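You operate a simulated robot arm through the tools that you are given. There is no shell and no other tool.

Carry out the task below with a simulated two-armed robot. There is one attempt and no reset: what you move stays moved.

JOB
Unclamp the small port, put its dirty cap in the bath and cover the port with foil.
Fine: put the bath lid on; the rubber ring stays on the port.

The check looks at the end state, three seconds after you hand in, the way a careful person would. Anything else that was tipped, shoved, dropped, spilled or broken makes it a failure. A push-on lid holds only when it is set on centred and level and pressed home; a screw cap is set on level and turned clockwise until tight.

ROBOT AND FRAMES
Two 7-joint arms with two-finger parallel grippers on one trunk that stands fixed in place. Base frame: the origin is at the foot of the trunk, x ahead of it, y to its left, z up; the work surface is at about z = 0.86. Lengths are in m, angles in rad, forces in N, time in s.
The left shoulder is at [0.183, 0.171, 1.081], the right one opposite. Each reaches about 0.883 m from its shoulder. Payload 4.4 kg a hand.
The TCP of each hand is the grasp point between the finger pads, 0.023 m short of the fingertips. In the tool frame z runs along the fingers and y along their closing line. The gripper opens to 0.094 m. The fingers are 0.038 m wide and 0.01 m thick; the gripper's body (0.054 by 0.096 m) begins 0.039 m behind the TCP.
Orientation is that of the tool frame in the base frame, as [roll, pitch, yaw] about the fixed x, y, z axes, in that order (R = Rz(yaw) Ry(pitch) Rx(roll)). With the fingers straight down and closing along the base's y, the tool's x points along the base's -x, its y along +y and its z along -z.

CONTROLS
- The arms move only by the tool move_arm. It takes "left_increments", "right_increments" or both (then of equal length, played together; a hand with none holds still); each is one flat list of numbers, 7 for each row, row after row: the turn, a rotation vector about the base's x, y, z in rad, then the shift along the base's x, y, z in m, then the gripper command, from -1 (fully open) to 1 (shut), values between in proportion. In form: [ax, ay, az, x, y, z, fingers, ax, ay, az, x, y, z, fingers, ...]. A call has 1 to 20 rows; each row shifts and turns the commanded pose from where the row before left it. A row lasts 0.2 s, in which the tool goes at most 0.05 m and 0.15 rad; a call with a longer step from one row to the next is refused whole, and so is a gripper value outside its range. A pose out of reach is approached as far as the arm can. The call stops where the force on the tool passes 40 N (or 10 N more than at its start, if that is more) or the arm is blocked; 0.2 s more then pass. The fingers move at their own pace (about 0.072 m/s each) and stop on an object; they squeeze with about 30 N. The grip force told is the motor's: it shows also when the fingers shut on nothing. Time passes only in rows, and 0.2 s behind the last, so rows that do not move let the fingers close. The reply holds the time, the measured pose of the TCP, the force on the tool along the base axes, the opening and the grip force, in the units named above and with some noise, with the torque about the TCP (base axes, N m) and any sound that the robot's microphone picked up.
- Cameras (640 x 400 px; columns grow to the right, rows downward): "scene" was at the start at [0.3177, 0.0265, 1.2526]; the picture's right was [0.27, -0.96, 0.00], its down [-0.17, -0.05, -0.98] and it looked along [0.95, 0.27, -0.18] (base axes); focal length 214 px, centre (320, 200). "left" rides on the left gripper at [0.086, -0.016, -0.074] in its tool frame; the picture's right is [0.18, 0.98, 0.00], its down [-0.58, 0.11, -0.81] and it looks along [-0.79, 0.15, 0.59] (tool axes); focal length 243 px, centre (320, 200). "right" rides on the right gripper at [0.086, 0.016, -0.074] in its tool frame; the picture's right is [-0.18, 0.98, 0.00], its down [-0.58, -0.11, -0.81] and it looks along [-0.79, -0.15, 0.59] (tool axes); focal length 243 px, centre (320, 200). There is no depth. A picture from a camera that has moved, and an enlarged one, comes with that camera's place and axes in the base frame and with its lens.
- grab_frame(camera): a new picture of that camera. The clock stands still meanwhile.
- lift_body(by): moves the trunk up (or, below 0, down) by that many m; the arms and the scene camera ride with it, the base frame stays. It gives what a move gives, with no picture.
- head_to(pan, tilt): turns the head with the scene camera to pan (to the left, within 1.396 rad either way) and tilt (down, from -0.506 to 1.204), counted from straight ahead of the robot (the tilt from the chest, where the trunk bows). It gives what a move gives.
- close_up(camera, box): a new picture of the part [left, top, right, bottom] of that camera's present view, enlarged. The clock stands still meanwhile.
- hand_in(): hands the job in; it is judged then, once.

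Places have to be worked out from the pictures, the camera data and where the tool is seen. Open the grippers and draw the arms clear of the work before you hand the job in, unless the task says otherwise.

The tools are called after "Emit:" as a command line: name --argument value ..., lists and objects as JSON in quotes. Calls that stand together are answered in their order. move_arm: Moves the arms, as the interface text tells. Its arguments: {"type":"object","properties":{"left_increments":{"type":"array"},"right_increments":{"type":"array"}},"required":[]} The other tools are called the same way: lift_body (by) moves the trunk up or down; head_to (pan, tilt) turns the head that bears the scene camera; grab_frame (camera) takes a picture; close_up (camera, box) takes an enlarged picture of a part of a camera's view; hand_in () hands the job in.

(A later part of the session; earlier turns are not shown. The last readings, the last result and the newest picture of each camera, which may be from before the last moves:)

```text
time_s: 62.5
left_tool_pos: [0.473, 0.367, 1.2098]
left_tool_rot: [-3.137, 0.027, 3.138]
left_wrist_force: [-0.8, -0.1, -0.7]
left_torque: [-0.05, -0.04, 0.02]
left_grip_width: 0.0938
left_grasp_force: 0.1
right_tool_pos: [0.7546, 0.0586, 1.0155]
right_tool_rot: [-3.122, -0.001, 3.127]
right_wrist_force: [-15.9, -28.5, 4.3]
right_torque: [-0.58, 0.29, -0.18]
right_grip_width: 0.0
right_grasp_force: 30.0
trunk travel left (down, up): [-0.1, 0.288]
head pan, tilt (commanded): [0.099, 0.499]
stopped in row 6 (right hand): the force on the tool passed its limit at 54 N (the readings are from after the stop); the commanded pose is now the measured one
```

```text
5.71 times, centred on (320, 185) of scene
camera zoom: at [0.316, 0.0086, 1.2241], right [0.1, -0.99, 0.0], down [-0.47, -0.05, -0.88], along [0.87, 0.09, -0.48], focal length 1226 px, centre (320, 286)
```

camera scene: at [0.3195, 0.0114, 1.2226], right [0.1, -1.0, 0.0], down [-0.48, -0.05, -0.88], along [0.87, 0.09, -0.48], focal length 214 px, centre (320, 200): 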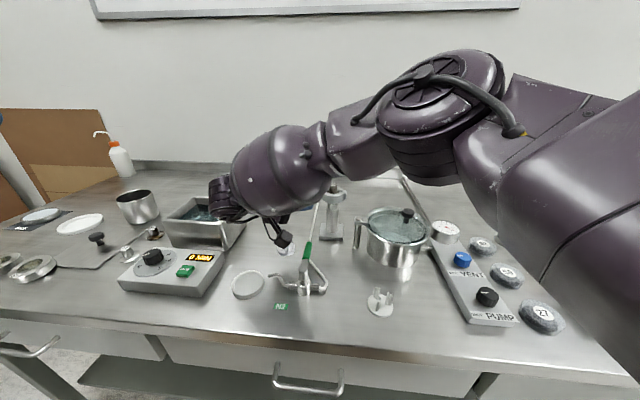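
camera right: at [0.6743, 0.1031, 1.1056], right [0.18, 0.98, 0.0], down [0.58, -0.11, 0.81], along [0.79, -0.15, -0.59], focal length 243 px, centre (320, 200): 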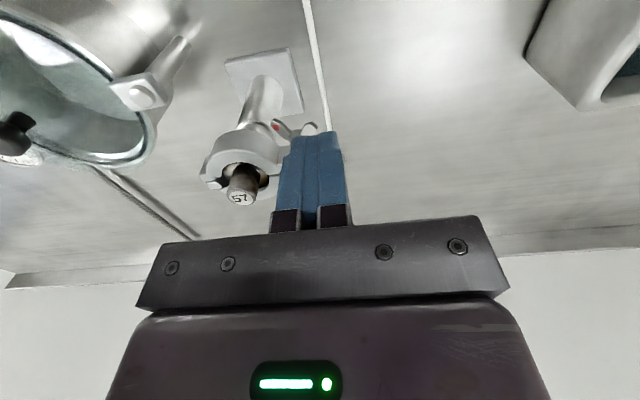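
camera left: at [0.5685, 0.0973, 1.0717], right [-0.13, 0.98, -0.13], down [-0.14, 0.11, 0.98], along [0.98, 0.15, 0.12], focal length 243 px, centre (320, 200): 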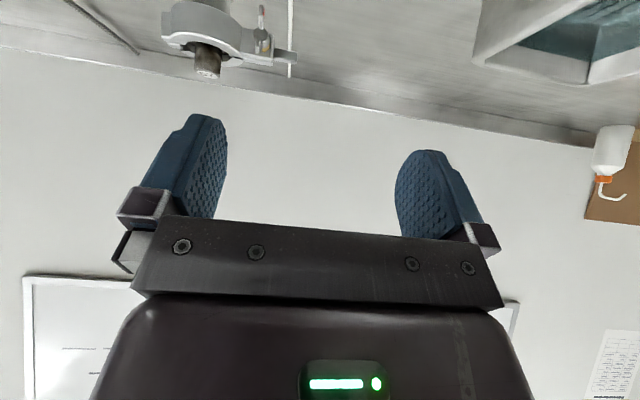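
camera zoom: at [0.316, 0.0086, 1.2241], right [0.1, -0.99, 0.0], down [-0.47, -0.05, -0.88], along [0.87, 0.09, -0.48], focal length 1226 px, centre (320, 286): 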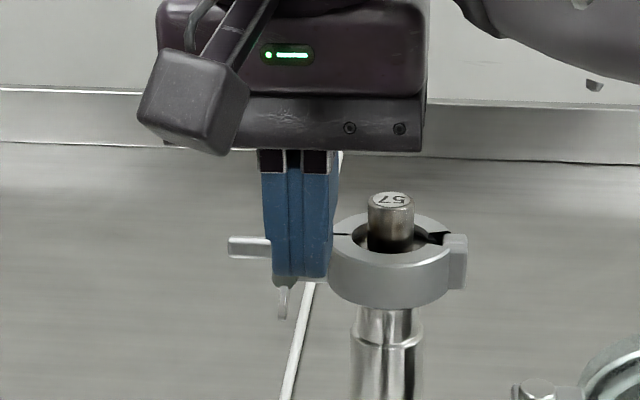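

The push was blocked at ~50 N with the wings nearly vertical, perhaps an end stop. I back off at once, raise, and look.

Emit:
move_arm --right_increments '[0, 0, 0, 0, -0.012, 0, 1, 0, 0, 0, -0.02, 0, 0.03, 1, 0, 0, 0, -0.04, 0, 0.02, 1, 0, 0, 0, -0.02, -0.02, 0.03, 1]'

Emit:
close_up --camera "scene" --box '[280, 160, 360, 220]'

Emit:
close_up --camera "right" --box '[260, 70, 420, 190]'

```text
time_s: 63.5
left_tool_pos: [0.4746, 0.3675, 1.2104]
left_tool_rot: [-3.135, 0.026, 3.139]
left_wrist_force: [-0.4, 0.4, -0.3]
left_torque: [0.02, -0.03, -0.01]
left_grip_width: 0.0942
left_grasp_force: 0.0
right_tool_pos: [0.6745, 0.0284, 1.0933]
right_tool_rot: [-3.13, 0.0, 3.133]
right_wrist_force: [-0.2, 0.4, 0.5]
right_torque: [0.03, -0.03, -0.03]
right_grip_width: 0.0
right_grasp_force: 29.7
trunk travel left (down, up): [-0.1, 0.288]
head pan, tilt (commanded): [0.099, 0.499]
```

```text
6.67 times, centred on (320, 190) of scene
camera zoom: at [0.3175, 0.0101, 1.2237], right [0.1, -0.99, 0.0], down [-0.48, -0.05, -0.88], along [0.87, 0.09, -0.48], focal length 1430 px, centre (320, 267)
```

zoom: 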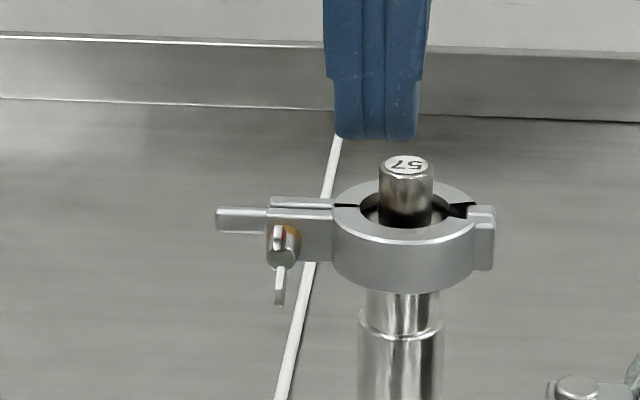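

```text
3.33 times, centred on (340, 130) of right
camera zoom: at [0.5893, 0.0478, 1.1679], right [0.19, 0.98, -0.01], down [0.58, -0.1, 0.81], along [0.79, -0.16, -0.59], focal length 809 px, centre (253, 433)
```

zoom: 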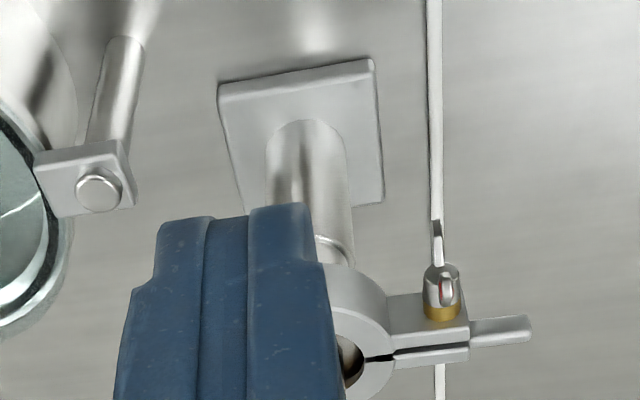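

The wings are vertical again with the red mark on top, so the nut has turned a half turn and seems to hit a stop. I want a closer view from above of the lugs, so I pitch the camera down over the clamp with open fingers.

Emit:
move_arm --right_increments '[0, 0.15, 0, 0.0, 0.005, 0.01, -1, 0, 0.15, 0, 0.02, 0.005, 0.01, -1, 0, 0.15, 0, 0.02, 0.005, 0, -1, 0, 0.15, 0, 0.02, 0.005, 0, -1, 0, 0, 0, 0.015, 0, -0.015, -1]'

Emit:
grab_frame --camera "right"

Emit:
close_up --camera "right" --box '[230, 90, 410, 210]'

```text
time_s: 64.7
left_tool_pos: [0.4789, 0.3689, 1.2071]
left_tool_rot: [-3.137, 0.021, 3.139]
left_wrist_force: [0.8, 0.7, -1.3]
left_torque: [0.02, 0.01, 0.01]
left_grip_width: 0.0939
left_grasp_force: 0.0
right_tool_pos: [0.7534, 0.0506, 1.0931]
right_tool_rot: [-3.125, -0.607, 3.132]
right_wrist_force: [-0.4, 0.9, -0.5]
right_torque: [0.01, 0.06, 0.02]
right_grip_width: 0.0941
right_grasp_force: 0.1
trunk travel left (down, up): [-0.1, 0.288]
head pan, tilt (commanded): [0.099, 0.499]
```

```text
taken
camera right: at [0.7242, 0.0679, 1.2036], right [0.15, 0.98, -0.12], down [0.94, -0.11, 0.33], along [0.31, -0.16, -0.94], focal length 243 px, centre (320, 200)
```

right: 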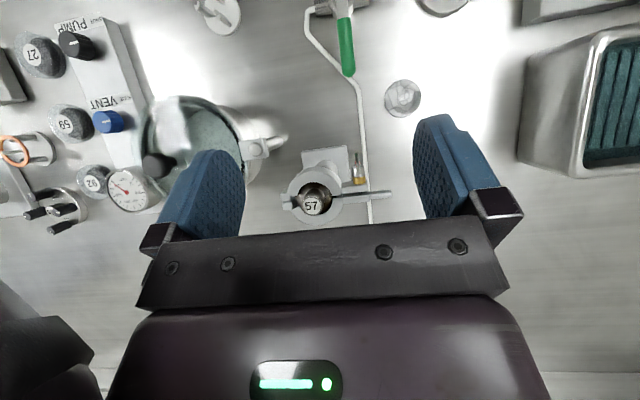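

```text
3.33 times, centred on (320, 150) of right
camera zoom: at [0.7242, 0.0679, 1.2036], right [0.15, 0.98, -0.12], down [0.94, -0.11, 0.33], along [0.31, -0.16, -0.94], focal length 809 px, centre (320, 367)
```

zoom: 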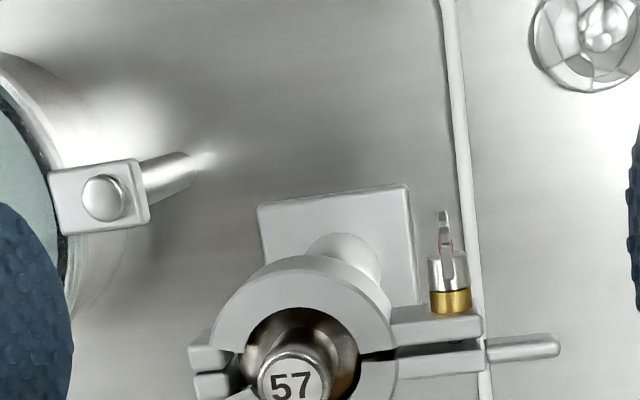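

The view shows the brass collar and nut on the front lug, and the lug gap. I'll zoom in on the clamp.

Emit:
close_up --camera "right" --box '[270, 140, 400, 225]'

Emit:
close_up --camera "scene" --box '[290, 165, 350, 210]'

```text
4.71 times, centred on (335, 182) of right
camera zoom: at [0.7242, 0.0679, 1.2036], right [0.15, 0.98, -0.12], down [0.94, -0.11, 0.33], along [0.31, -0.16, -0.94], focal length 1142 px, centre (249, 282)
```

zoom: 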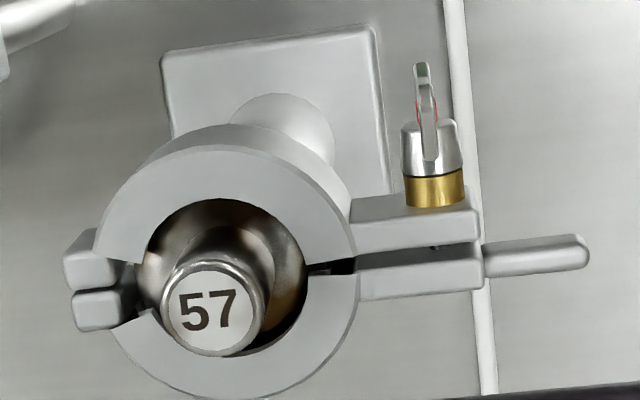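

```text
8.89 times, centred on (320, 188) of scene
camera zoom: at [0.3212, 0.0098, 1.2218], right [0.1, -1.0, 0.0], down [-0.48, -0.05, -0.88], along [0.87, 0.09, -0.48], focal length 1906 px, centre (320, 311)
```

zoom: 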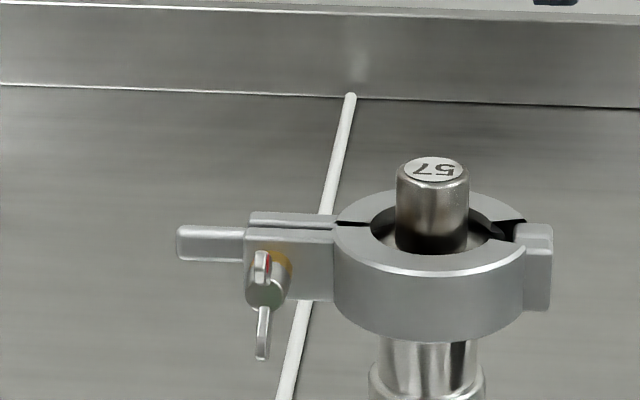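

Clear view now: the cap's knob is at about (0.797, 0.025); the front lug carries the nut, and the rear half carries a tab (x≈0.797, y 0.078–0.097). The nut seems fully loosened (half turn, hard stop), so I'll gently test swinging the rear half by pushing its tab backward with closed fingers — first positioning in front of it.

Emit:
move_arm --right_increments '[0, -0.15, 0, 0, 0.01, 0, 1, 0, -0.15, 0, 0, 0.01, 0, 1, 0, -0.15, 0, -0.004, 0.01, -0.02, 1, 0, -0.15, 0, -0.004, 0.01, -0.02, 1, 0, 0, 0, 0, 0, -0.03, 1, 0, 0, 0, 0, 0, -0.03, 1]'

Emit:
close_up --camera "scene" --box '[280, 150, 360, 210]'

Emit:
close_up --camera "right" --box '[230, 80, 410, 200]'

```text
time_s: 66.1
left_tool_pos: [0.4761, 0.3684, 1.208]
left_tool_rot: [-3.136, 0.022, 3.139]
left_wrist_force: [0.9, -0.2, 0.0]
left_torque: [0.03, 0.0, 0.0]
left_grip_width: 0.0941
left_grasp_force: 0.0
right_tool_pos: [0.7457, 0.0907, 0.9955]
right_tool_rot: [-3.13, -0.004, 3.131]
right_wrist_force: [0.4, -0.4, 0.2]
right_torque: [-0.03, 0.01, 0.0]
right_grip_width: 0.0001
right_grasp_force: 29.7
trunk travel left (down, up): [-0.1, 0.288]
head pan, tilt (commanded): [0.099, 0.499]
```

```text
6.67 times, centred on (320, 180) of scene
camera zoom: at [0.3195, 0.01, 1.2227], right [0.1, -1.0, 0.0], down [-0.48, -0.05, -0.88], along [0.87, 0.09, -0.48], focal length 1430 px, centre (320, 333)
```

zoom: 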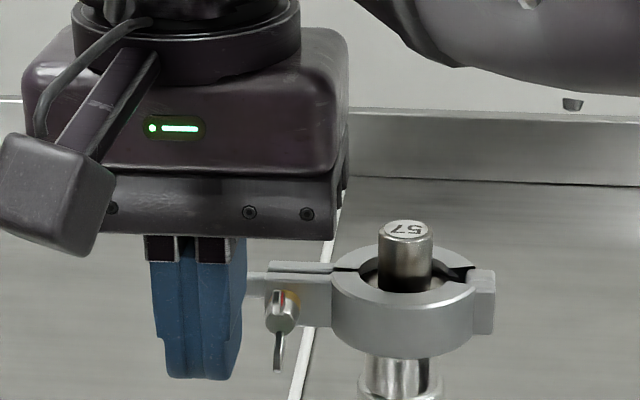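

```text
3.33 times, centred on (320, 140) of right
camera zoom: at [0.6587, 0.1099, 1.0707], right [0.19, 0.98, -0.01], down [0.58, -0.1, 0.81], along [0.79, -0.16, -0.59], focal length 809 px, centre (320, 400)
```

zoom: 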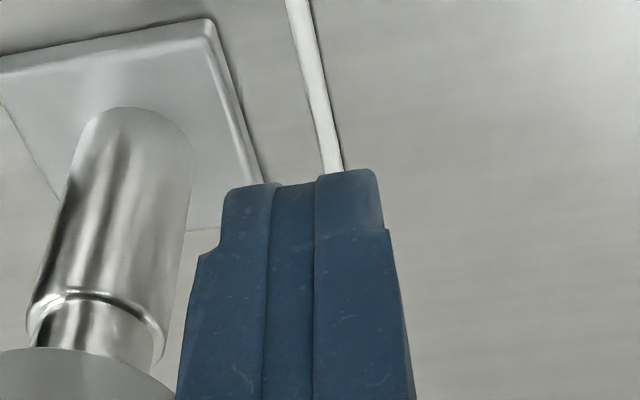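

The closed fingers stand in front of the tab, clear of the nut. I push forward 4 cm in small steps (contact expected near x≈0.775).

Emit:
move_arm --right_increments '[0, 0, 0, 0.01, 0, 0, 1, 0, 0, 0, 0.01, 0, 0, 1, 0, 0, 0, 0.006, 0, 0, 1, 0, 0, 0, 0.005, 0, 0, 1, 0, 0, 0, 0.005, 0, 0, 1]'

Emit:
close_up --camera "scene" --box '[280, 150, 360, 210]'

```text
time_s: 67.3
left_tool_pos: [0.477, 0.3678, 1.2096]
left_tool_rot: [-3.136, 0.024, 3.138]
left_wrist_force: [0.0, -0.3, -0.2]
left_torque: [0.03, 0.0, 0.0]
left_grip_width: 0.0938
left_grasp_force: 0.1
right_tool_pos: [0.7797, 0.0904, 0.9996]
right_tool_rot: [-3.127, -0.004, 3.133]
right_wrist_force: [-0.8, 0.5, -0.2]
right_torque: [0.01, 0.04, 0.0]
right_grip_width: 0.0002
right_grasp_force: 30.3
trunk travel left (down, up): [-0.1, 0.288]
head pan, tilt (commanded): [0.099, 0.499]
```

```text
6.67 times, centred on (320, 180) of scene
camera zoom: at [0.3188, 0.01, 1.2231], right [0.1, -1.0, 0.0], down [-0.48, -0.05, -0.88], along [0.87, 0.09, -0.48], focal length 1430 px, centre (320, 333)
```

zoom: 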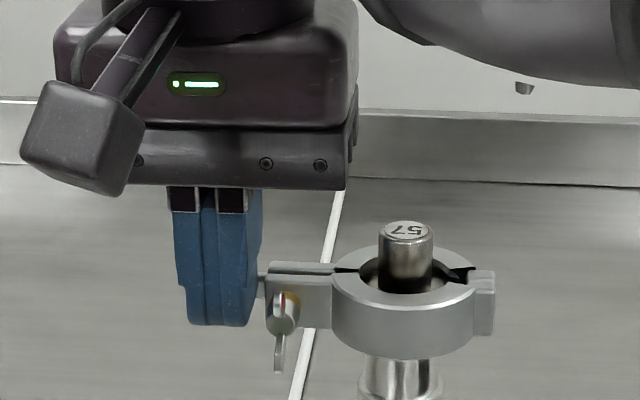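

No contact yet at x=0.78. I continue in 5 mm steps and lower slightly.

Emit:
move_arm --right_increments '[0, 0, 0, 0.004, 0, -0.003, 1, 0, 0, 0, 0.004, 0, -0.002, 1, 0, 0, 0, 0.004, 0, 0, 1, 0, 0, 0, 0.004, 0, 0, 1]'

Emit:
close_up --camera "scene" --box '[280, 150, 360, 210]'

```text
time_s: 68.3
left_tool_pos: [0.4762, 0.3687, 1.2088]
left_tool_rot: [-3.136, 0.023, 3.137]
left_wrist_force: [-0.4, -0.6, -0.4]
left_torque: [0.0, 0.02, 0.0]
left_grip_width: 0.0941
left_grasp_force: 0.0
right_tool_pos: [0.7954, 0.0914, 0.9935]
right_tool_rot: [-3.129, -0.003, 3.133]
right_wrist_force: [-0.7, -0.1, 0.1]
right_torque: [-0.02, 0.0, 0.02]
right_grip_width: 0.0003
right_grasp_force: 30.3
trunk travel left (down, up): [-0.1, 0.288]
head pan, tilt (commanded): [0.099, 0.499]
```

```text
6.67 times, centred on (320, 180) of scene
camera zoom: at [0.3188, 0.0101, 1.223], right [0.1, -1.0, 0.0], down [-0.48, -0.05, -0.88], along [0.87, 0.09, -0.48], focal length 1430 px, centre (320, 333)
```

zoom: 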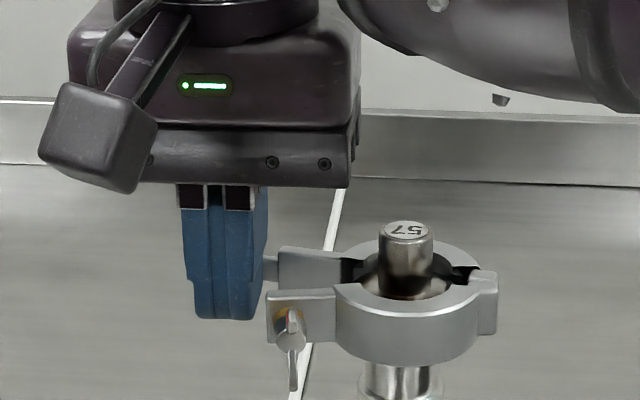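

The clamp halves are parting: the rear half swings back with almost no force. I continue pushing the tab back while following its arc.

Emit:
move_arm --right_increments '[0, 0, 0, 0.006, 0, 0, 1, 0, 0, 0, 0.006, -0.001, 0, 1, 0, 0, 0, 0.006, -0.001, 0, 1, 0, 0, 0, 0.006, -0.002, 0, 1]'

Emit:
close_up --camera "scene" --box '[280, 150, 360, 210]'

Emit:
close_up --camera "right" --box '[180, 60, 420, 220]'

```text
time_s: 69.3
left_tool_pos: [0.4756, 0.3673, 1.2085]
left_tool_rot: [-3.135, 0.024, 3.137]
left_wrist_force: [0.3, 0.0, 0.1]
left_torque: [0.01, 0.02, 0.03]
left_grip_width: 0.094
left_grasp_force: 0.0
right_tool_pos: [0.8195, 0.0865, 0.9937]
right_tool_rot: [-3.129, -0.003, 3.133]
right_wrist_force: [-0.3, 0.2, 1.0]
right_torque: [0.01, 0.01, -0.01]
right_grip_width: 0.0
right_grasp_force: 30.1
trunk travel left (down, up): [-0.1, 0.288]
head pan, tilt (commanded): [0.099, 0.499]
```

```text
6.67 times, centred on (320, 180) of scene
camera zoom: at [0.3188, 0.0101, 1.223], right [0.1, -1.0, 0.0], down [-0.48, -0.05, -0.88], along [0.87, 0.09, -0.48], focal length 1430 px, centre (320, 333)
```

zoom: 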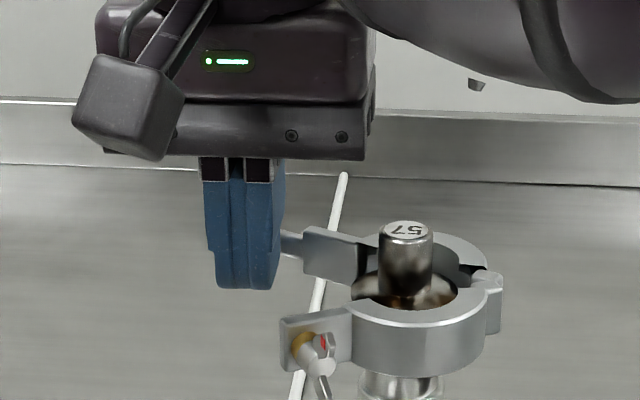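

```text
2.50 times, centred on (300, 140) of right
camera zoom: at [0.7337, 0.1059, 1.0677], right [0.19, 0.98, -0.01], down [0.58, -0.1, 0.81], along [0.79, -0.16, -0.59], focal length 606 px, centre (370, 350)
```

zoom: 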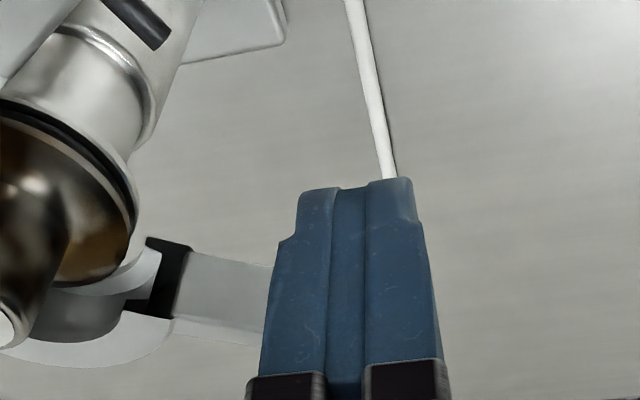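

Both halves open symmetrically about the right-side hinge; the cap's dirty flange and the black rubber ring beneath it are visible. I keep pushing to open it wide.

Emit:
move_arm --right_increments '[0, 0, 0, 0.006, -0.003, 0, 1, 0, 0, 0, 0.006, -0.003, 0, 1, 0, 0, 0, 0.006, -0.004, 0, 1, 0, 0, 0, 0.006, -0.004, 0, 1, 0, 0, 0, 0.006, -0.004, 0, 1]'

Emit:
close_up --camera "scene" --box '[280, 150, 360, 210]'

```text
time_s: 70.5
left_tool_pos: [0.4758, 0.3685, 1.2086]
left_tool_rot: [-3.137, 0.025, 3.139]
left_wrist_force: [0.1, -0.1, -0.7]
left_torque: [0.02, -0.01, -0.02]
left_grip_width: 0.0941
left_grasp_force: 0.0
right_tool_pos: [0.8486, 0.0694, 0.993]
right_tool_rot: [-3.13, -0.003, 3.133]
right_wrist_force: [-0.4, 0.0, -0.1]
right_torque: [-0.01, 0.02, 0.0]
right_grip_width: 0.0
right_grasp_force: 30.1
trunk travel left (down, up): [-0.1, 0.288]
head pan, tilt (commanded): [0.099, 0.499]
```

```text
6.67 times, centred on (320, 180) of scene
camera zoom: at [0.3188, 0.0101, 1.223], right [0.1, -1.0, 0.0], down [-0.48, -0.05, -0.88], along [0.87, 0.09, -0.48], focal length 1430 px, centre (320, 333)
```

zoom: 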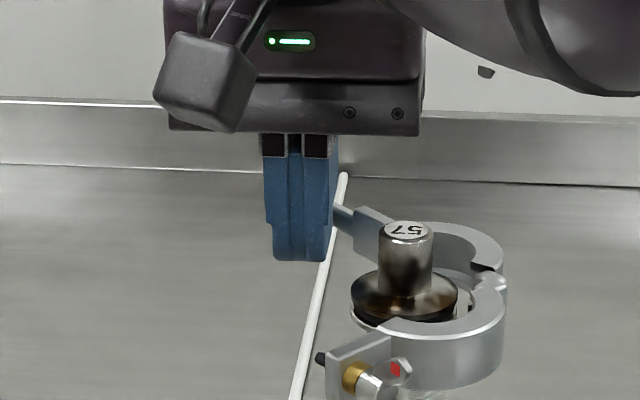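

The cap flange is coming free. I push a little further along the arc to open the halves wider.

Emit:
move_arm --right_increments '[0, 0, 0, 0.006, -0.005, 0, 1, 0, 0, 0, 0.005, -0.005, 0, 1, 0, 0, 0, 0.005, -0.006, 0, 1, 0, 0, 0, 0.004, -0.006, 0, 1]'

Emit:
close_up --camera "scene" --box '[280, 150, 360, 210]'

```text
time_s: 71.5
left_tool_pos: [0.4768, 0.3683, 1.2106]
left_tool_rot: [-3.138, 0.025, 3.137]
left_wrist_force: [0.4, -1.1, -0.8]
left_torque: [0.01, 0.01, -0.02]
left_grip_width: 0.0939
left_grasp_force: 0.0
right_tool_pos: [0.8702, 0.0459, 0.9927]
right_tool_rot: [-3.13, -0.002, 3.132]
right_wrist_force: [0.3, 0.3, -1.1]
right_torque: [0.03, 0.02, 0.01]
right_grip_width: 0.0002
right_grasp_force: 29.8
trunk travel left (down, up): [-0.1, 0.288]
head pan, tilt (commanded): [0.099, 0.499]
```

```text
6.67 times, centred on (320, 180) of scene
camera zoom: at [0.3188, 0.01, 1.2231], right [0.1, -1.0, 0.0], down [-0.48, -0.05, -0.88], along [0.87, 0.09, -0.48], focal length 1430 px, centre (320, 333)
```

zoom: 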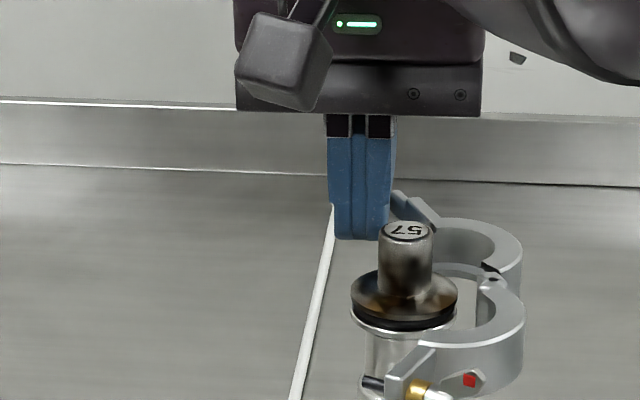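

The clamp is wide open and the capped flange with its black rubber ring stands free. I'll open slightly more to be well clear for the foil.

Emit:
move_arm --right_increments '[0, 0, 0, 0.003, -0.007, 0, 1, 0, 0, 0, 0.002, -0.008, 0, 1, 0, 0, 0, 0.001, -0.008, 0, 1]'

Emit:
close_up --camera "scene" --box '[280, 150, 360, 210]'

```text
time_s: 72.4
left_tool_pos: [0.4774, 0.3679, 1.2084]
left_tool_rot: [-3.136, 0.023, 3.137]
left_wrist_force: [0.0, 0.6, -0.6]
left_torque: [0.03, 0.03, -0.01]
left_grip_width: 0.0939
left_grasp_force: 0.0
right_tool_pos: [0.8723, 0.0365, 0.9926]
right_tool_rot: [3.14, -0.004, -3.129]
right_wrist_force: [3.0, 17.9, 0.5]
right_torque: [0.27, -0.12, 0.35]
right_grip_width: 0.0001
right_grasp_force: 30.0
trunk travel left (down, up): [-0.1, 0.288]
head pan, tilt (commanded): [0.099, 0.499]
stopped in row 3 (right hand): the force on the tool passed its limit at 42 N (the readings are from after the stop); the commanded pose is now the measured one
```

```text
6.67 times, centred on (320, 180) of scene
camera zoom: at [0.3195, 0.0103, 1.2229], right [0.1, -1.0, 0.0], down [-0.48, -0.05, -0.88], along [0.87, 0.09, -0.48], focal length 1430 px, centre (320, 333)
```

zoom: 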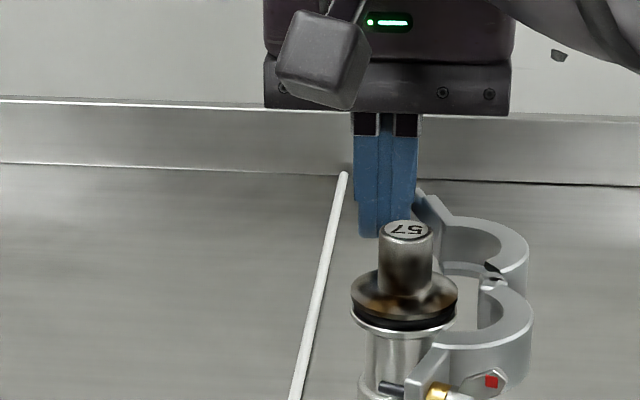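

The clamp is at its fully open stop. I relieve the push, lift the hand, and then test whether the right hand can reach over the bath while I inspect the bath.

Emit:
move_arm --right_increments '[0, 0, 0, 0, 0.012, 0, 1, 0, 0, 0, 0, 0.005, 0.03, 1, 0, 0, 0, 0, 0.005, 0.04, 1, 0, 0, 0, -0.01, 0.02, 0.04, -1, 0, 0, 0, -0.02, 0.03, 0.02, -1, 0, 0, 0, -0.02, 0.04, 0, -1, 0, 0, 0, -0.02, 0.04, 0, -1, 0, 0, 0, -0.02, 0.04, 0, -1, 0, 0, 0, -0.01, 0.04, 0, -1]'

Emit:
head_to --pan 0.45 --tilt 0.6

Emit:
grab_frame --camera "scene"

Emit:
grab_frame --camera "right"

```text
time_s: 74.2
left_tool_pos: [0.4763, 0.3664, 1.209]
left_tool_rot: [-3.137, 0.023, 3.136]
left_wrist_force: [0.1, -0.6, -0.3]
left_torque: [0.06, -0.01, 0.04]
left_grip_width: 0.0939
left_grasp_force: 0.1
right_tool_pos: [0.8497, 0.0556, 1.1222]
right_tool_rot: [3.099, -0.03, 2.921]
right_wrist_force: [-0.3, -0.5, 0.5]
right_torque: [-0.01, 0.02, 0.01]
right_grip_width: 0.0937
right_grasp_force: 0.0
right hand out of reach, approached as far as the arm can: row 3, 4, 6, 7, 8, 9
trunk travel left (down, up): [-0.1, 0.288]
head pan, tilt (commanded): [0.099, 0.499]
stopped in row 9 (right hand): the arm was blocked; the commanded pose is now the measured one
```

```text
time_s: 75.0
left_tool_pos: [0.4756, 0.3692, 1.2094]
left_tool_rot: [-3.135, 0.024, 3.139]
left_wrist_force: [0.3, -0.1, 0.8]
left_torque: [-0.01, -0.03, 0.01]
left_grip_width: 0.0938
left_grasp_force: 0.0
right_tool_pos: [0.8493, 0.0592, 1.1215]
right_tool_rot: [3.1, -0.03, 2.922]
right_wrist_force: [-0.9, -0.3, 0.2]
right_torque: [0.02, -0.02, 0.01]
right_grip_width: 0.0941
right_grasp_force: 0.0
trunk travel left (down, up): [-0.1, 0.288]
head pan, tilt (commanded): [0.45, 0.6]
```

```text
taken
camera scene: at [0.3078, 0.0395, 1.214], right [0.43, -0.9, 0.0], down [-0.51, -0.25, -0.83], along [0.74, 0.36, -0.56], focal length 214 px, centre (320, 200)
```

scene: 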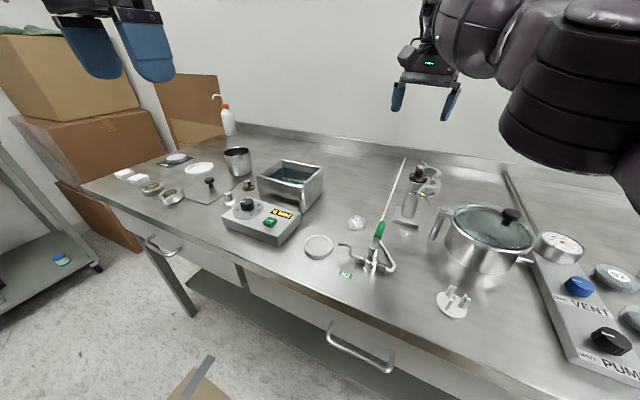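

```text
taken
camera right: at [0.7707, 0.0902, 1.1996], right [0.4, 0.92, 0.03], down [0.56, -0.27, 0.78], along [0.73, -0.29, -0.62], focal length 243 px, centre (320, 200)
```

right: 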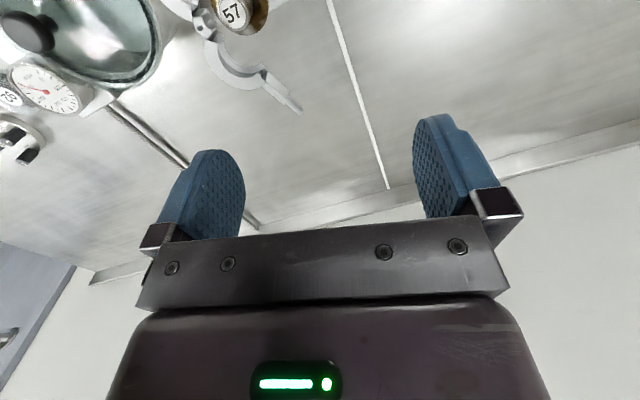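

The right arm was simply at the edge of its reach out there (x=0.85); nothing was hit. I'll bring it back in a bit and look at the bath and the opened clamp in detail.

Emit:
move_arm --right_increments '[0, 0, 0, -0.03, 0, 0, -1, 0, 0, 0, -0.03, 0, 0, -1, 0, 0, 0, -0.03, 0, 0, -1, 0, 0, 0, -0.03, 0, 0, -1]'

Emit:
close_up --camera "scene" --box '[210, 140, 350, 250]'

Emit:
close_up --camera "scene" --box '[340, 150, 460, 240]'

Emit:
close_up --camera "left" --box '[180, 60, 420, 240]'

```text
time_s: 76.2
left_tool_pos: [0.4751, 0.3676, 1.2096]
left_tool_rot: [-3.136, 0.025, 3.138]
left_wrist_force: [0.5, 0.3, 0.6]
left_torque: [0.02, -0.01, 0.02]
left_grip_width: 0.0939
left_grasp_force: 0.1
right_tool_pos: [0.846, 0.051, 1.137]
right_tool_rot: [3.11, -0.046, 2.838]
right_wrist_force: [0.5, 0.2, 0.1]
right_torque: [0.01, 0.0, -0.01]
right_grip_width: 0.094
right_grasp_force: 0.0
right hand out of reach, approached as far as the arm can: row 1, 2, 3, 4
trunk travel left (down, up): [-0.1, 0.288]
head pan, tilt (commanded): [0.45, 0.6]
stopped in row 4 (right hand): the arm was blocked; the commanded pose is now the measured one
```

```text
3.64 times, centred on (280, 195) of scene
camera zoom: at [0.3077, 0.0388, 1.2141], right [0.44, -0.9, 0.0], down [-0.51, -0.25, -0.83], along [0.74, 0.36, -0.56], focal length 780 px, centre (466, 218)
```

zoom: 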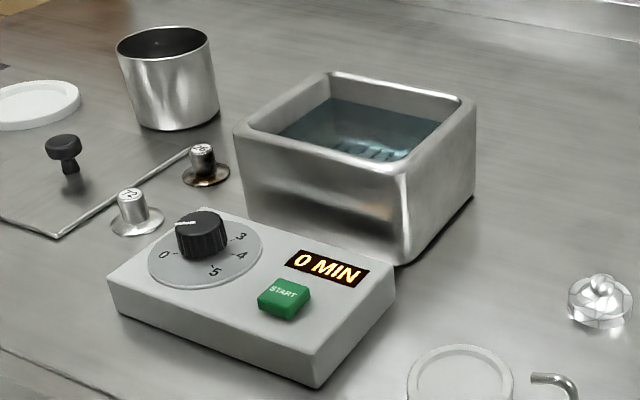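

```text
4.44 times, centred on (400, 195) of scene
camera zoom: at [0.3077, 0.0388, 1.2141], right [0.44, -0.9, 0.0], down [-0.51, -0.25, -0.83], along [0.74, 0.36, -0.56], focal length 953 px, centre (-36, 222)
```

zoom: 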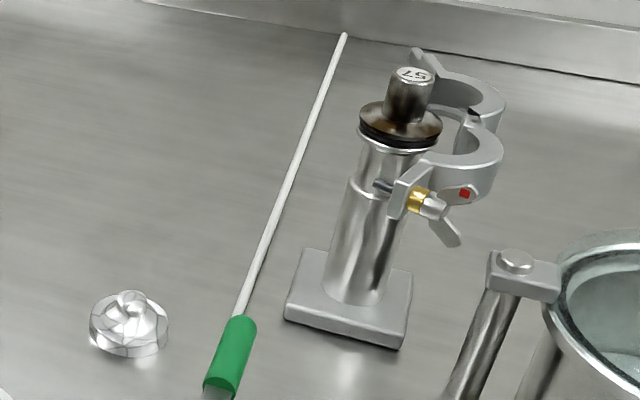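

```text
2.22 times, centred on (300, 150) of left
camera zoom: at [0.3867, 0.3506, 1.281], right [-0.18, 0.98, -0.01], down [0.56, 0.11, 0.82], along [0.81, 0.14, -0.57], focal length 539 px, centre (364, 311)
```

zoom: 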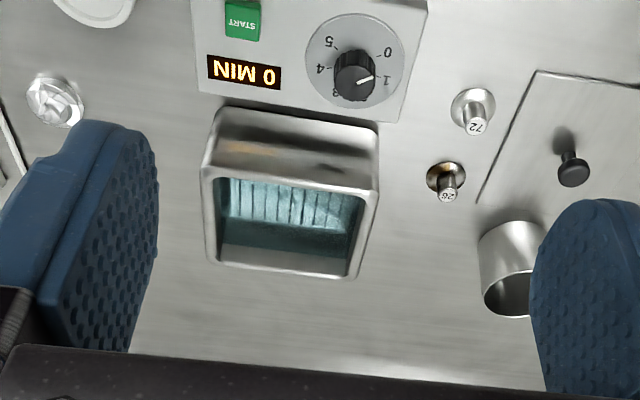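

The right arm is stuck at the edge of its workspace. I'll try stepping it back toward the robot's right, where it has more room.

Emit:
move_arm --right_increments '[0, 0, 0, -0.02, -0.03, -0.01, -1, 0, 0, 0, -0.02, -0.03, -0.01, -1, 0, 0, 0, -0.02, -0.03, 0, -1]'

Emit:
head_to --pan -0.4 --tilt 0.1

Emit:
grab_frame --camera "scene"

```text
time_s: 77.0
left_tool_pos: [0.4759, 0.3688, 1.2087]
left_tool_rot: [-3.137, 0.025, 3.137]
left_wrist_force: [-0.3, -0.6, 1.1]
left_torque: [0.0, -0.06, -0.01]
left_grip_width: 0.0941
left_grasp_force: 0.2
right_tool_pos: [0.8555, 0.0221, 1.1367]
right_tool_rot: [3.117, -0.049, 2.852]
right_wrist_force: [0.0, -0.4, 0.7]
right_torque: [0.01, -0.03, -0.04]
right_grip_width: 0.0938
right_grasp_force: 0.0
right hand out of reach, approached as far as the arm can: row 1, 2, 3
trunk travel left (down, up): [-0.1, 0.288]
head pan, tilt (commanded): [0.45, 0.6]
```

```text
time_s: 78.2
left_tool_pos: [0.4752, 0.3688, 1.2097]
left_tool_rot: [-3.135, 0.023, 3.139]
left_wrist_force: [0.4, 0.4, 0.1]
left_torque: [-0.01, 0.0, -0.02]
left_grip_width: 0.0939
left_grasp_force: 0.0
right_tool_pos: [0.8573, 0.0223, 1.1348]
right_tool_rot: [3.115, -0.051, 2.85]
right_wrist_force: [0.0, 0.0, -0.1]
right_torque: [0.01, 0.0, 0.0]
right_grip_width: 0.094
right_grasp_force: 0.0
trunk travel left (down, up): [-0.1, 0.288]
head pan, tilt (commanded): [-0.4, 0.099]
```

```text
taken
camera scene: at [0.3131, -0.0347, 1.2601], right [-0.39, -0.92, 0.0], down [-0.09, 0.04, -0.99], along [0.92, -0.39, -0.1], focal length 214 px, centre (320, 200)
```

scene: 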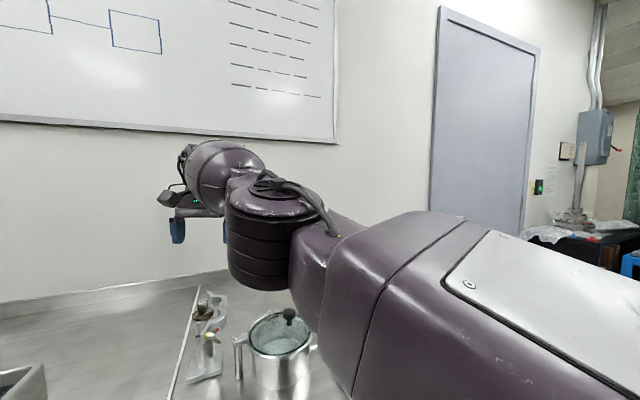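

The right arm is stretched nearly straight, so the solver is at its boundary. Lowering a little brings it back inside its reach (it worked at z≈0.99); I'll move down slightly and inward.

Emit:
move_arm --right_increments '[0, 0, 0, 0, 0, -0.02, -1, 0, 0, 0, -0.01, 0, -0.02, -1, 0, 0, 0, -0.02, 0, -0.01, -1]'

```text
time_s: 79.0
left_tool_pos: [0.4766, 0.3695, 1.2082]
left_tool_rot: [-3.136, 0.024, 3.138]
left_wrist_force: [-0.6, 0.2, 0.8]
left_torque: [0.0, 0.0, 0.0]
left_grip_width: 0.0942
left_grasp_force: 0.0
right_tool_pos: [0.8615, 0.0346, 1.0943]
right_tool_rot: [3.116, -0.053, 2.85]
right_wrist_force: [-0.2, 0.0, -0.4]
right_torque: [-0.01, 0.0, 0.0]
right_grip_width: 0.0942
right_grasp_force: 0.0
right hand out of reach, approached as far as the arm can: row 1, 2, 3
trunk travel left (down, up): [-0.1, 0.288]
head pan, tilt (commanded): [-0.4, 0.099]
```

Still on the boundary. I'll try tilting the fingers forward, which lets the wrist come back toward the robot and the elbow bend.

Emit:
move_arm --right_increments '[0, -0.15, 0, -0.02, 0, -0.01, -1, 0, -0.15, 0, -0.02, 0, -0.01, -1, 0, -0.15, 0, -0.02, 0, -0.01, -1]'

```text
time_s: 80.0
left_tool_pos: [0.4764, 0.369, 1.2097]
left_tool_rot: [-3.135, 0.025, 3.141]
left_wrist_force: [0.2, -0.7, 0.2]
left_torque: [0.03, 0.01, -0.01]
left_grip_width: 0.0939
left_grasp_force: 0.0
right_tool_pos: [0.9122, 0.0444, 1.1149]
right_tool_rot: [3.005, 0.286, 2.793]
right_wrist_force: [-0.1, -0.6, -0.3]
right_torque: [0.0, 0.03, 0.02]
right_grip_width: 0.0938
right_grasp_force: 0.0
right hand out of reach, approached as far as the arm can: row 1, 2, 3
trunk travel left (down, up): [-0.1, 0.288]
head pan, tilt (commanded): [-0.4, 0.099]
stopped in row 3 (right hand): the arm was blocked; the commanded pose is now the measured one
```

The elbow is nearly straight, so inward moves have no leverage. Flexing the elbow should carry the hand left, so I'll try a tangential-plus-inward move to the left, undoing the tilt.

Emit:
move_arm --right_increments '[0, 0.1, 0, -0.02, 0.03, 0, -1, 0, 0.1, 0, -0.02, 0.03, 0, -1]'

```text
time_s: 80.8
left_tool_pos: [0.4763, 0.3682, 1.2084]
left_tool_rot: [-3.134, 0.024, 3.138]
left_wrist_force: [1.1, 0.2, 0.4]
left_torque: [-0.02, 0.03, 0.05]
left_grip_width: 0.094
left_grasp_force: 0.1
right_tool_pos: [0.8787, 0.0459, 1.1145]
right_tool_rot: [3.068, 0.098, 2.724]
right_wrist_force: [0.8, -0.5, 0.9]
right_torque: [-0.01, -0.02, -0.01]
right_grip_width: 0.094
right_grasp_force: 0.1
right hand out of reach, approached as far as the arm can: row 1, 2
trunk travel left (down, up): [-0.1, 0.288]
head pan, tilt (commanded): [-0.4, 0.099]
stopped in row 2 (right hand): the arm was blocked; the commanded pose is now the measured one
```

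The reach numbers confirm the arm is straight (constant 0.727 m radius). Its elbow sits up and to the right, so flexing should move the hand down-left; I'll command that in free space with the fingers closed.

Emit:
move_arm --right_increments '[0, 0, 0, 0, 0.03, -0.02, 1, 0, 0, 0, -0.01, 0.03, -0.025, 1]'

```text
time_s: 81.6
left_tool_pos: [0.4762, 0.3697, 1.2089]
left_tool_rot: [-3.135, 0.025, 3.138]
left_wrist_force: [0.9, -0.3, 0.0]
left_torque: [-0.01, 0.0, -0.02]
left_grip_width: 0.094
left_grasp_force: 0.0
right_tool_pos: [0.8735, 0.0829, 1.0809]
right_tool_rot: [3.053, 0.101, 2.69]
right_wrist_force: [0.0, 0.3, -0.5]
right_torque: [-0.03, 0.01, 0.02]
right_grip_width: 0.0
right_grasp_force: 21.2
right hand out of reach, approached as far as the arm can: row 1
trunk travel left (down, up): [-0.1, 0.288]
head pan, tilt (commanded): [-0.4, 0.099]
stopped in row 2 (right hand): the arm was blocked; the commanded pose is now the measured one
```

Row 2 was within reach this time, so the elbow is beginning to bend. I continue down-left and inward in small steps.

Emit:
move_arm --right_increments '[0, 0, 0, -0.01, 0.015, -0.015, 1, 0, 0, 0, -0.015, 0.01, -0.01, 1, 0, 0, 0, -0.02, 0.01, 0, 1, 0, 0, 0, -0.03, 0, 0, 1]'

```text
time_s: 82.5
left_tool_pos: [0.4752, 0.3684, 1.2094]
left_tool_rot: [-3.136, 0.025, 3.139]
left_wrist_force: [0.2, 0.1, -0.1]
left_torque: [0.01, 0.04, -0.01]
left_grip_width: 0.0941
left_grasp_force: 0.1
right_tool_pos: [0.8946, 0.0429, 1.0851]
right_tool_rot: [3.012, 0.103, 2.542]
right_wrist_force: [-0.3, -0.7, 0.1]
right_torque: [0.0, -0.01, 0.0]
right_grip_width: 0.0001
right_grasp_force: 30.1
right hand out of reach, approached as far as the arm can: row 1, 2, 3, 4
trunk travel left (down, up): [-0.1, 0.288]
head pan, tilt (commanded): [-0.4, 0.099]
stopped in row 4 (right hand): the arm was blocked; the commanded pose is now the measured one
```

I need to see the arm's posture to understand what blocks it.

Emit:
head_to --pan -0.15 --tilt 0.2

Emit:
grab_frame --camera "scene"

Emit:
grab_frame --camera "right"

Emit:
grab_frame --camera "left"

```text
time_s: 83.3
left_tool_pos: [0.4762, 0.3687, 1.2085]
left_tool_rot: [-3.136, 0.026, 3.136]
left_wrist_force: [-0.9, -0.6, -0.2]
left_torque: [0.02, 0.01, -0.01]
left_grip_width: 0.0939
left_grasp_force: 0.1
right_tool_pos: [0.8926, 0.0439, 1.0871]
right_tool_rot: [3.011, 0.102, 2.544]
right_wrist_force: [0.1, 0.2, 0.7]
right_torque: [0.02, 0.02, -0.03]
right_grip_width: 0.0
right_grasp_force: 29.8
trunk travel left (down, up): [-0.1, 0.288]
head pan, tilt (commanded): [-0.15, 0.201]
```

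```text
taken
camera scene: at [0.3204, -0.0132, 1.2508], right [-0.15, -0.99, 0.0], down [-0.2, 0.03, -0.98], along [0.97, -0.15, -0.2], focal length 214 px, centre (320, 200)
```

scene: 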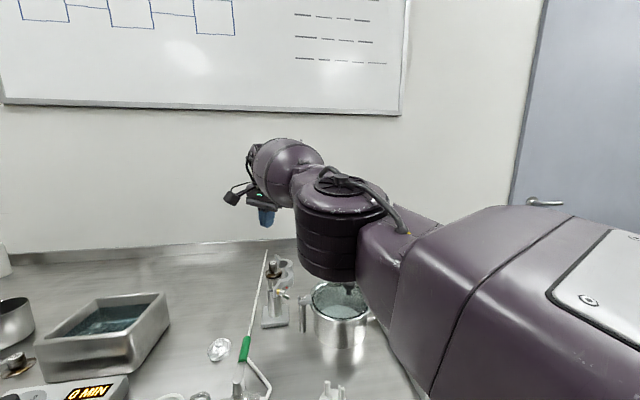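

```text
taken
camera right: at [0.82, 0.1025, 1.1523], right [0.69, 0.71, 0.14], down [0.29, -0.46, 0.84], along [0.66, -0.54, -0.52], focal length 243 px, centre (320, 200)
```

right: 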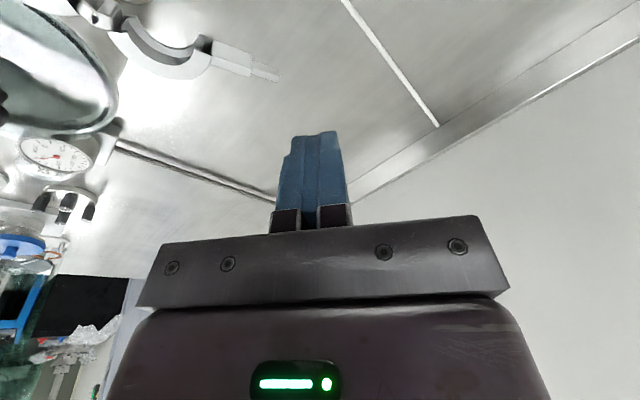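

```text
taken
camera left: at [0.3869, 0.351, 1.2807], right [-0.18, 0.98, -0.01], down [0.56, 0.11, 0.82], along [0.81, 0.14, -0.57], focal length 243 px, centre (320, 200)
```

left: 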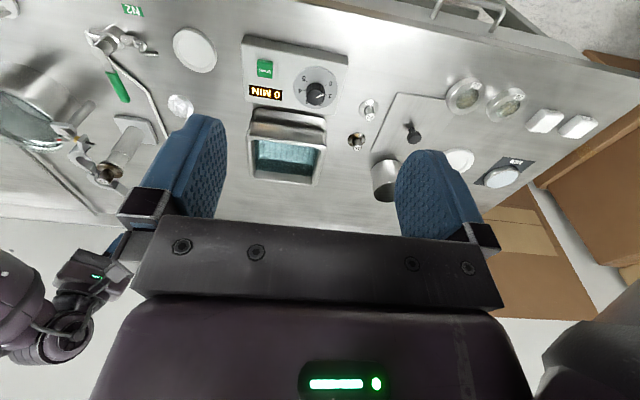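

The elbow housing's axis is vertical and the arm is essentially straight; near that singularity even 1 cm inward needs a large elbow motion. I'll try many tiny inward steps.

Emit:
move_arm --right_increments '[0, 0, 0, -0.001, -0.0003, 0, 1, 0, 0, 0, -0.001, -0.0003, 0, 1, 0, 0, 0, -0.001, -0.0003, 0, 1, 0, 0, 0, -0.001, -0.0003, 0, 1, 0, 0, 0, -0.002, -0.0006, 0, 1, 0, 0, 0, -0.002, -0.0006, 0, 1, 0, 0, 0, -0.002, -0.0006, 0, 1, 0, 0, 0, -0.003, -0.001, 0, 1, 0, 0, 0, -0.003, -0.001, 0, 1, 0, 0, 0, -0.004, -0.001, 0, 1, 0, 0, 0, -0.005, -0.001, 0, 1, 0, 0, 0, -0.006, -0.002, 0, 1]'

```text
time_s: 85.9
left_tool_pos: [0.4753, 0.3687, 1.2091]
left_tool_rot: [-3.136, 0.025, 3.138]
left_wrist_force: [-0.9, 0.2, -0.3]
left_torque: [0.03, -0.02, 0.02]
left_grip_width: 0.094
left_grasp_force: 0.0
right_tool_pos: [0.8592, 0.0429, 1.0824]
right_tool_rot: [3.017, 0.103, 2.556]
right_wrist_force: [-0.3, -0.1, -0.3]
right_torque: [0.01, 0.0, -0.01]
right_grip_width: 0.0
right_grasp_force: 30.1
right hand out of reach, approached as far as the arm can: row 3
trunk travel left (down, up): [-0.1, 0.288]
head pan, tilt (commanded): [-0.15, 0.201]
```

Tiny steps worked: the arm is bending again (x now 0.859). I continue inward with growing steps.

Emit:
move_arm --right_increments '[0, 0, 0, -0.008, 0, 0.002, 1, 0, 0, 0, -0.01, 0, 0.002, 1, 0, 0, 0, -0.015, 0, 0.002, 1, 0, 0, 0, -0.02, 0, 0.002, 1, 0, 0, 0, -0.02, 0, 0.002, 1, 0, 0, 0, -0.02, 0, 0, 1]'

```text
time_s: 87.3
left_tool_pos: [0.476, 0.3677, 1.2085]
left_tool_rot: [-3.138, 0.025, 3.137]
left_wrist_force: [-0.8, 0.6, 0.0]
left_torque: [0.0, 0.0, 0.01]
left_grip_width: 0.0942
left_grasp_force: 0.0
right_tool_pos: [0.7647, 0.0444, 1.0919]
right_tool_rot: [3.017, 0.104, 2.559]
right_wrist_force: [0.0, -0.8, -0.4]
right_torque: [0.0, 0.01, 0.03]
right_grip_width: 0.0
right_grasp_force: 30.0
trunk travel left (down, up): [-0.1, 0.288]
head pan, tilt (commanded): [-0.15, 0.201]
```

The right arm is free again. I restore its orientation to straight down and withdraw it to the right; the left arm (whose limit is only a minimum distance from its shoulder) can then fetch the cap by going around with larger x.

Emit:
move_arm --right_increments '[0, 0, 0, -0.01, -0.01, 0.03, 1, -0.02265, 0.0343, 0.1437, -0.02, -0.02, 0.02, 1, -0.02265, 0.0343, 0.1437, -0.02, -0.03, 0.01, 1, -0.02265, 0.0343, 0.1437, -0.02, -0.03, 0.01, -1, -0.02265, 0.0343, 0.1437, -0.02, -0.03, 0, -1, 0, 0, 0, -0.02, -0.04, 0, -1, 0, 0, 0, -0.02, -0.04, 0, -1, 0, 0, 0, -0.02, -0.04, 0, -1]'

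Emit:
head_to --pan 0.25 --tilt 0.6

Emit:
grab_frame --camera "scene"

```text
time_s: 89.1
left_tool_pos: [0.4762, 0.3674, 1.2098]
left_tool_rot: [-3.137, 0.026, 3.138]
left_wrist_force: [-0.8, 0.4, -0.1]
left_torque: [0.04, 0.02, 0.02]
left_grip_width: 0.0939
left_grasp_force: 0.0
right_tool_pos: [0.616, -0.1976, 1.1648]
right_tool_rot: [-3.14, -0.002, 3.138]
right_wrist_force: [-0.1, 0.0, 0.3]
right_torque: [-0.01, 0.03, 0.0]
right_grip_width: 0.0941
right_grasp_force: 0.0
trunk travel left (down, up): [-0.1, 0.288]
head pan, tilt (commanded): [-0.15, 0.201]
```

```text
time_s: 90.0
left_tool_pos: [0.4762, 0.3694, 1.2094]
left_tool_rot: [-3.136, 0.025, 3.139]
left_wrist_force: [0.0, 0.6, -0.2]
left_torque: [0.01, -0.01, -0.01]
left_grip_width: 0.094
left_grasp_force: 0.0
right_tool_pos: [0.617, -0.1963, 1.1643]
right_tool_rot: [-3.141, -0.001, 3.138]
right_wrist_force: [0.1, 0.6, 1.1]
right_torque: [0.03, -0.02, -0.01]
right_grip_width: 0.0939
right_grasp_force: 0.0
trunk travel left (down, up): [-0.1, 0.288]
head pan, tilt (commanded): [0.25, 0.6]
```

```text
taken
camera scene: at [0.3139, 0.023, 1.2141], right [0.25, -0.97, 0.0], down [-0.55, -0.14, -0.83], along [0.8, 0.2, -0.56], focal length 214 px, centre (320, 200)
```

scene: 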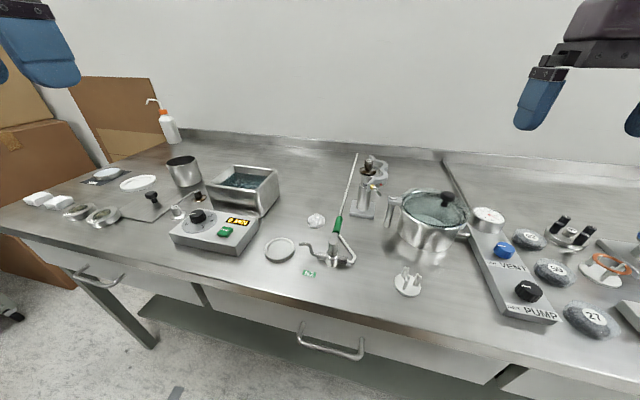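

Clear overview now. I'll take close-ups of the port, the foil and the bath to refine positions.

Emit:
close_up --camera "scene" --box '[330, 145, 410, 205]'

Emit:
close_up --camera "scene" --box '[200, 150, 290, 220]'

Emit:
close_up --camera "scene" --box '[290, 195, 350, 240]'

Emit:
close_up --camera "scene" --box '[60, 150, 220, 240]'

```text
6.67 times, centred on (370, 175) of scene
camera zoom: at [0.3139, 0.023, 1.2141], right [0.25, -0.97, 0.0], down [-0.55, -0.14, -0.83], along [0.8, 0.2, -0.56], focal length 1430 px, centre (-13, 367)
```

zoom: 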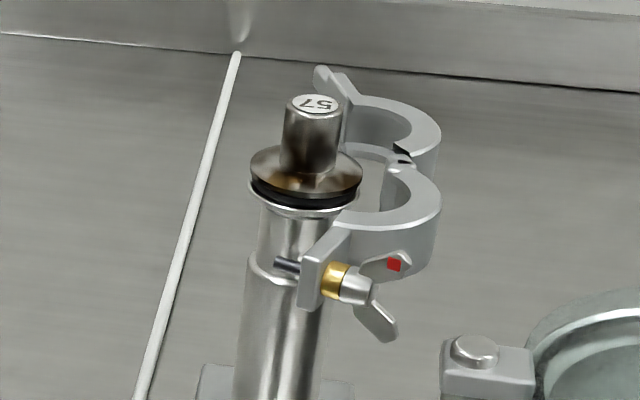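

```text
5.71 times, centred on (245, 185) of scene
camera zoom: at [0.3139, 0.023, 1.2141], right [0.25, -0.97, 0.0], down [-0.55, -0.14, -0.83], along [0.8, 0.2, -0.56], focal length 1226 px, centre (749, 286)
```

zoom: 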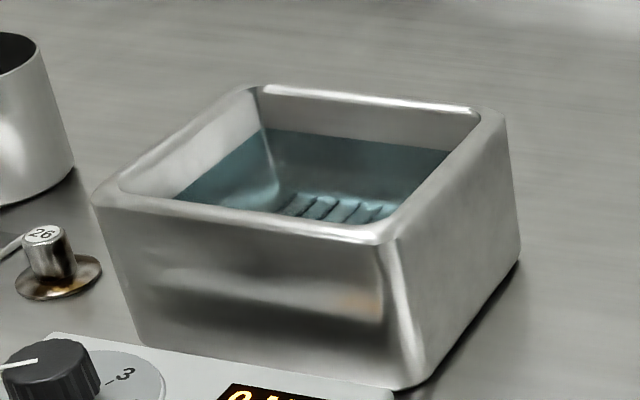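

```text
8.89 times, centred on (320, 218) of scene
camera zoom: at [0.3139, 0.023, 1.2141], right [0.25, -0.97, 0.0], down [-0.55, -0.14, -0.83], along [0.8, 0.2, -0.56], focal length 1906 px, centre (320, 44)
```

zoom: 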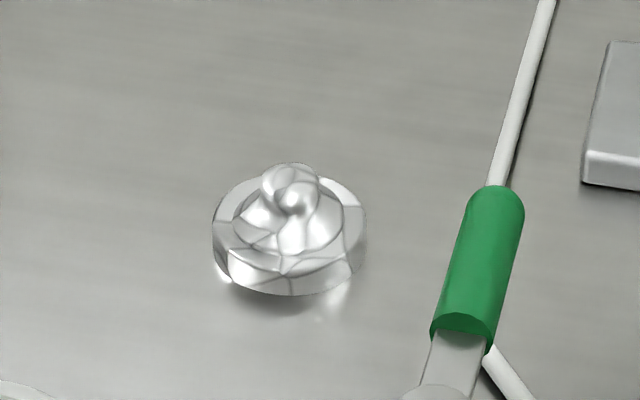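

```text
4.00 times, centred on (140, 195) of scene
camera zoom: at [0.3139, 0.023, 1.2141], right [0.25, -0.97, 0.0], down [-0.55, -0.14, -0.83], along [0.8, 0.2, -0.56], focal length 858 px, centre (1040, 220)
```

zoom: 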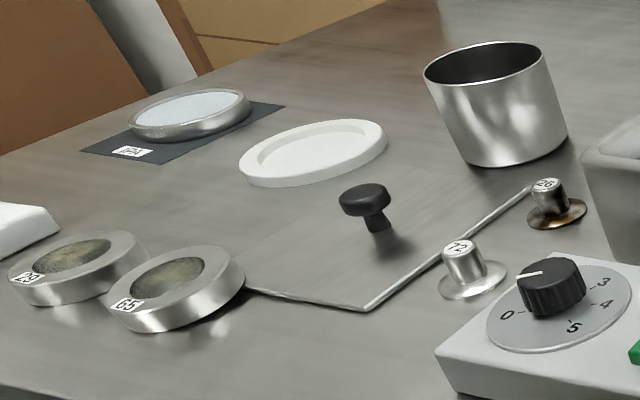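

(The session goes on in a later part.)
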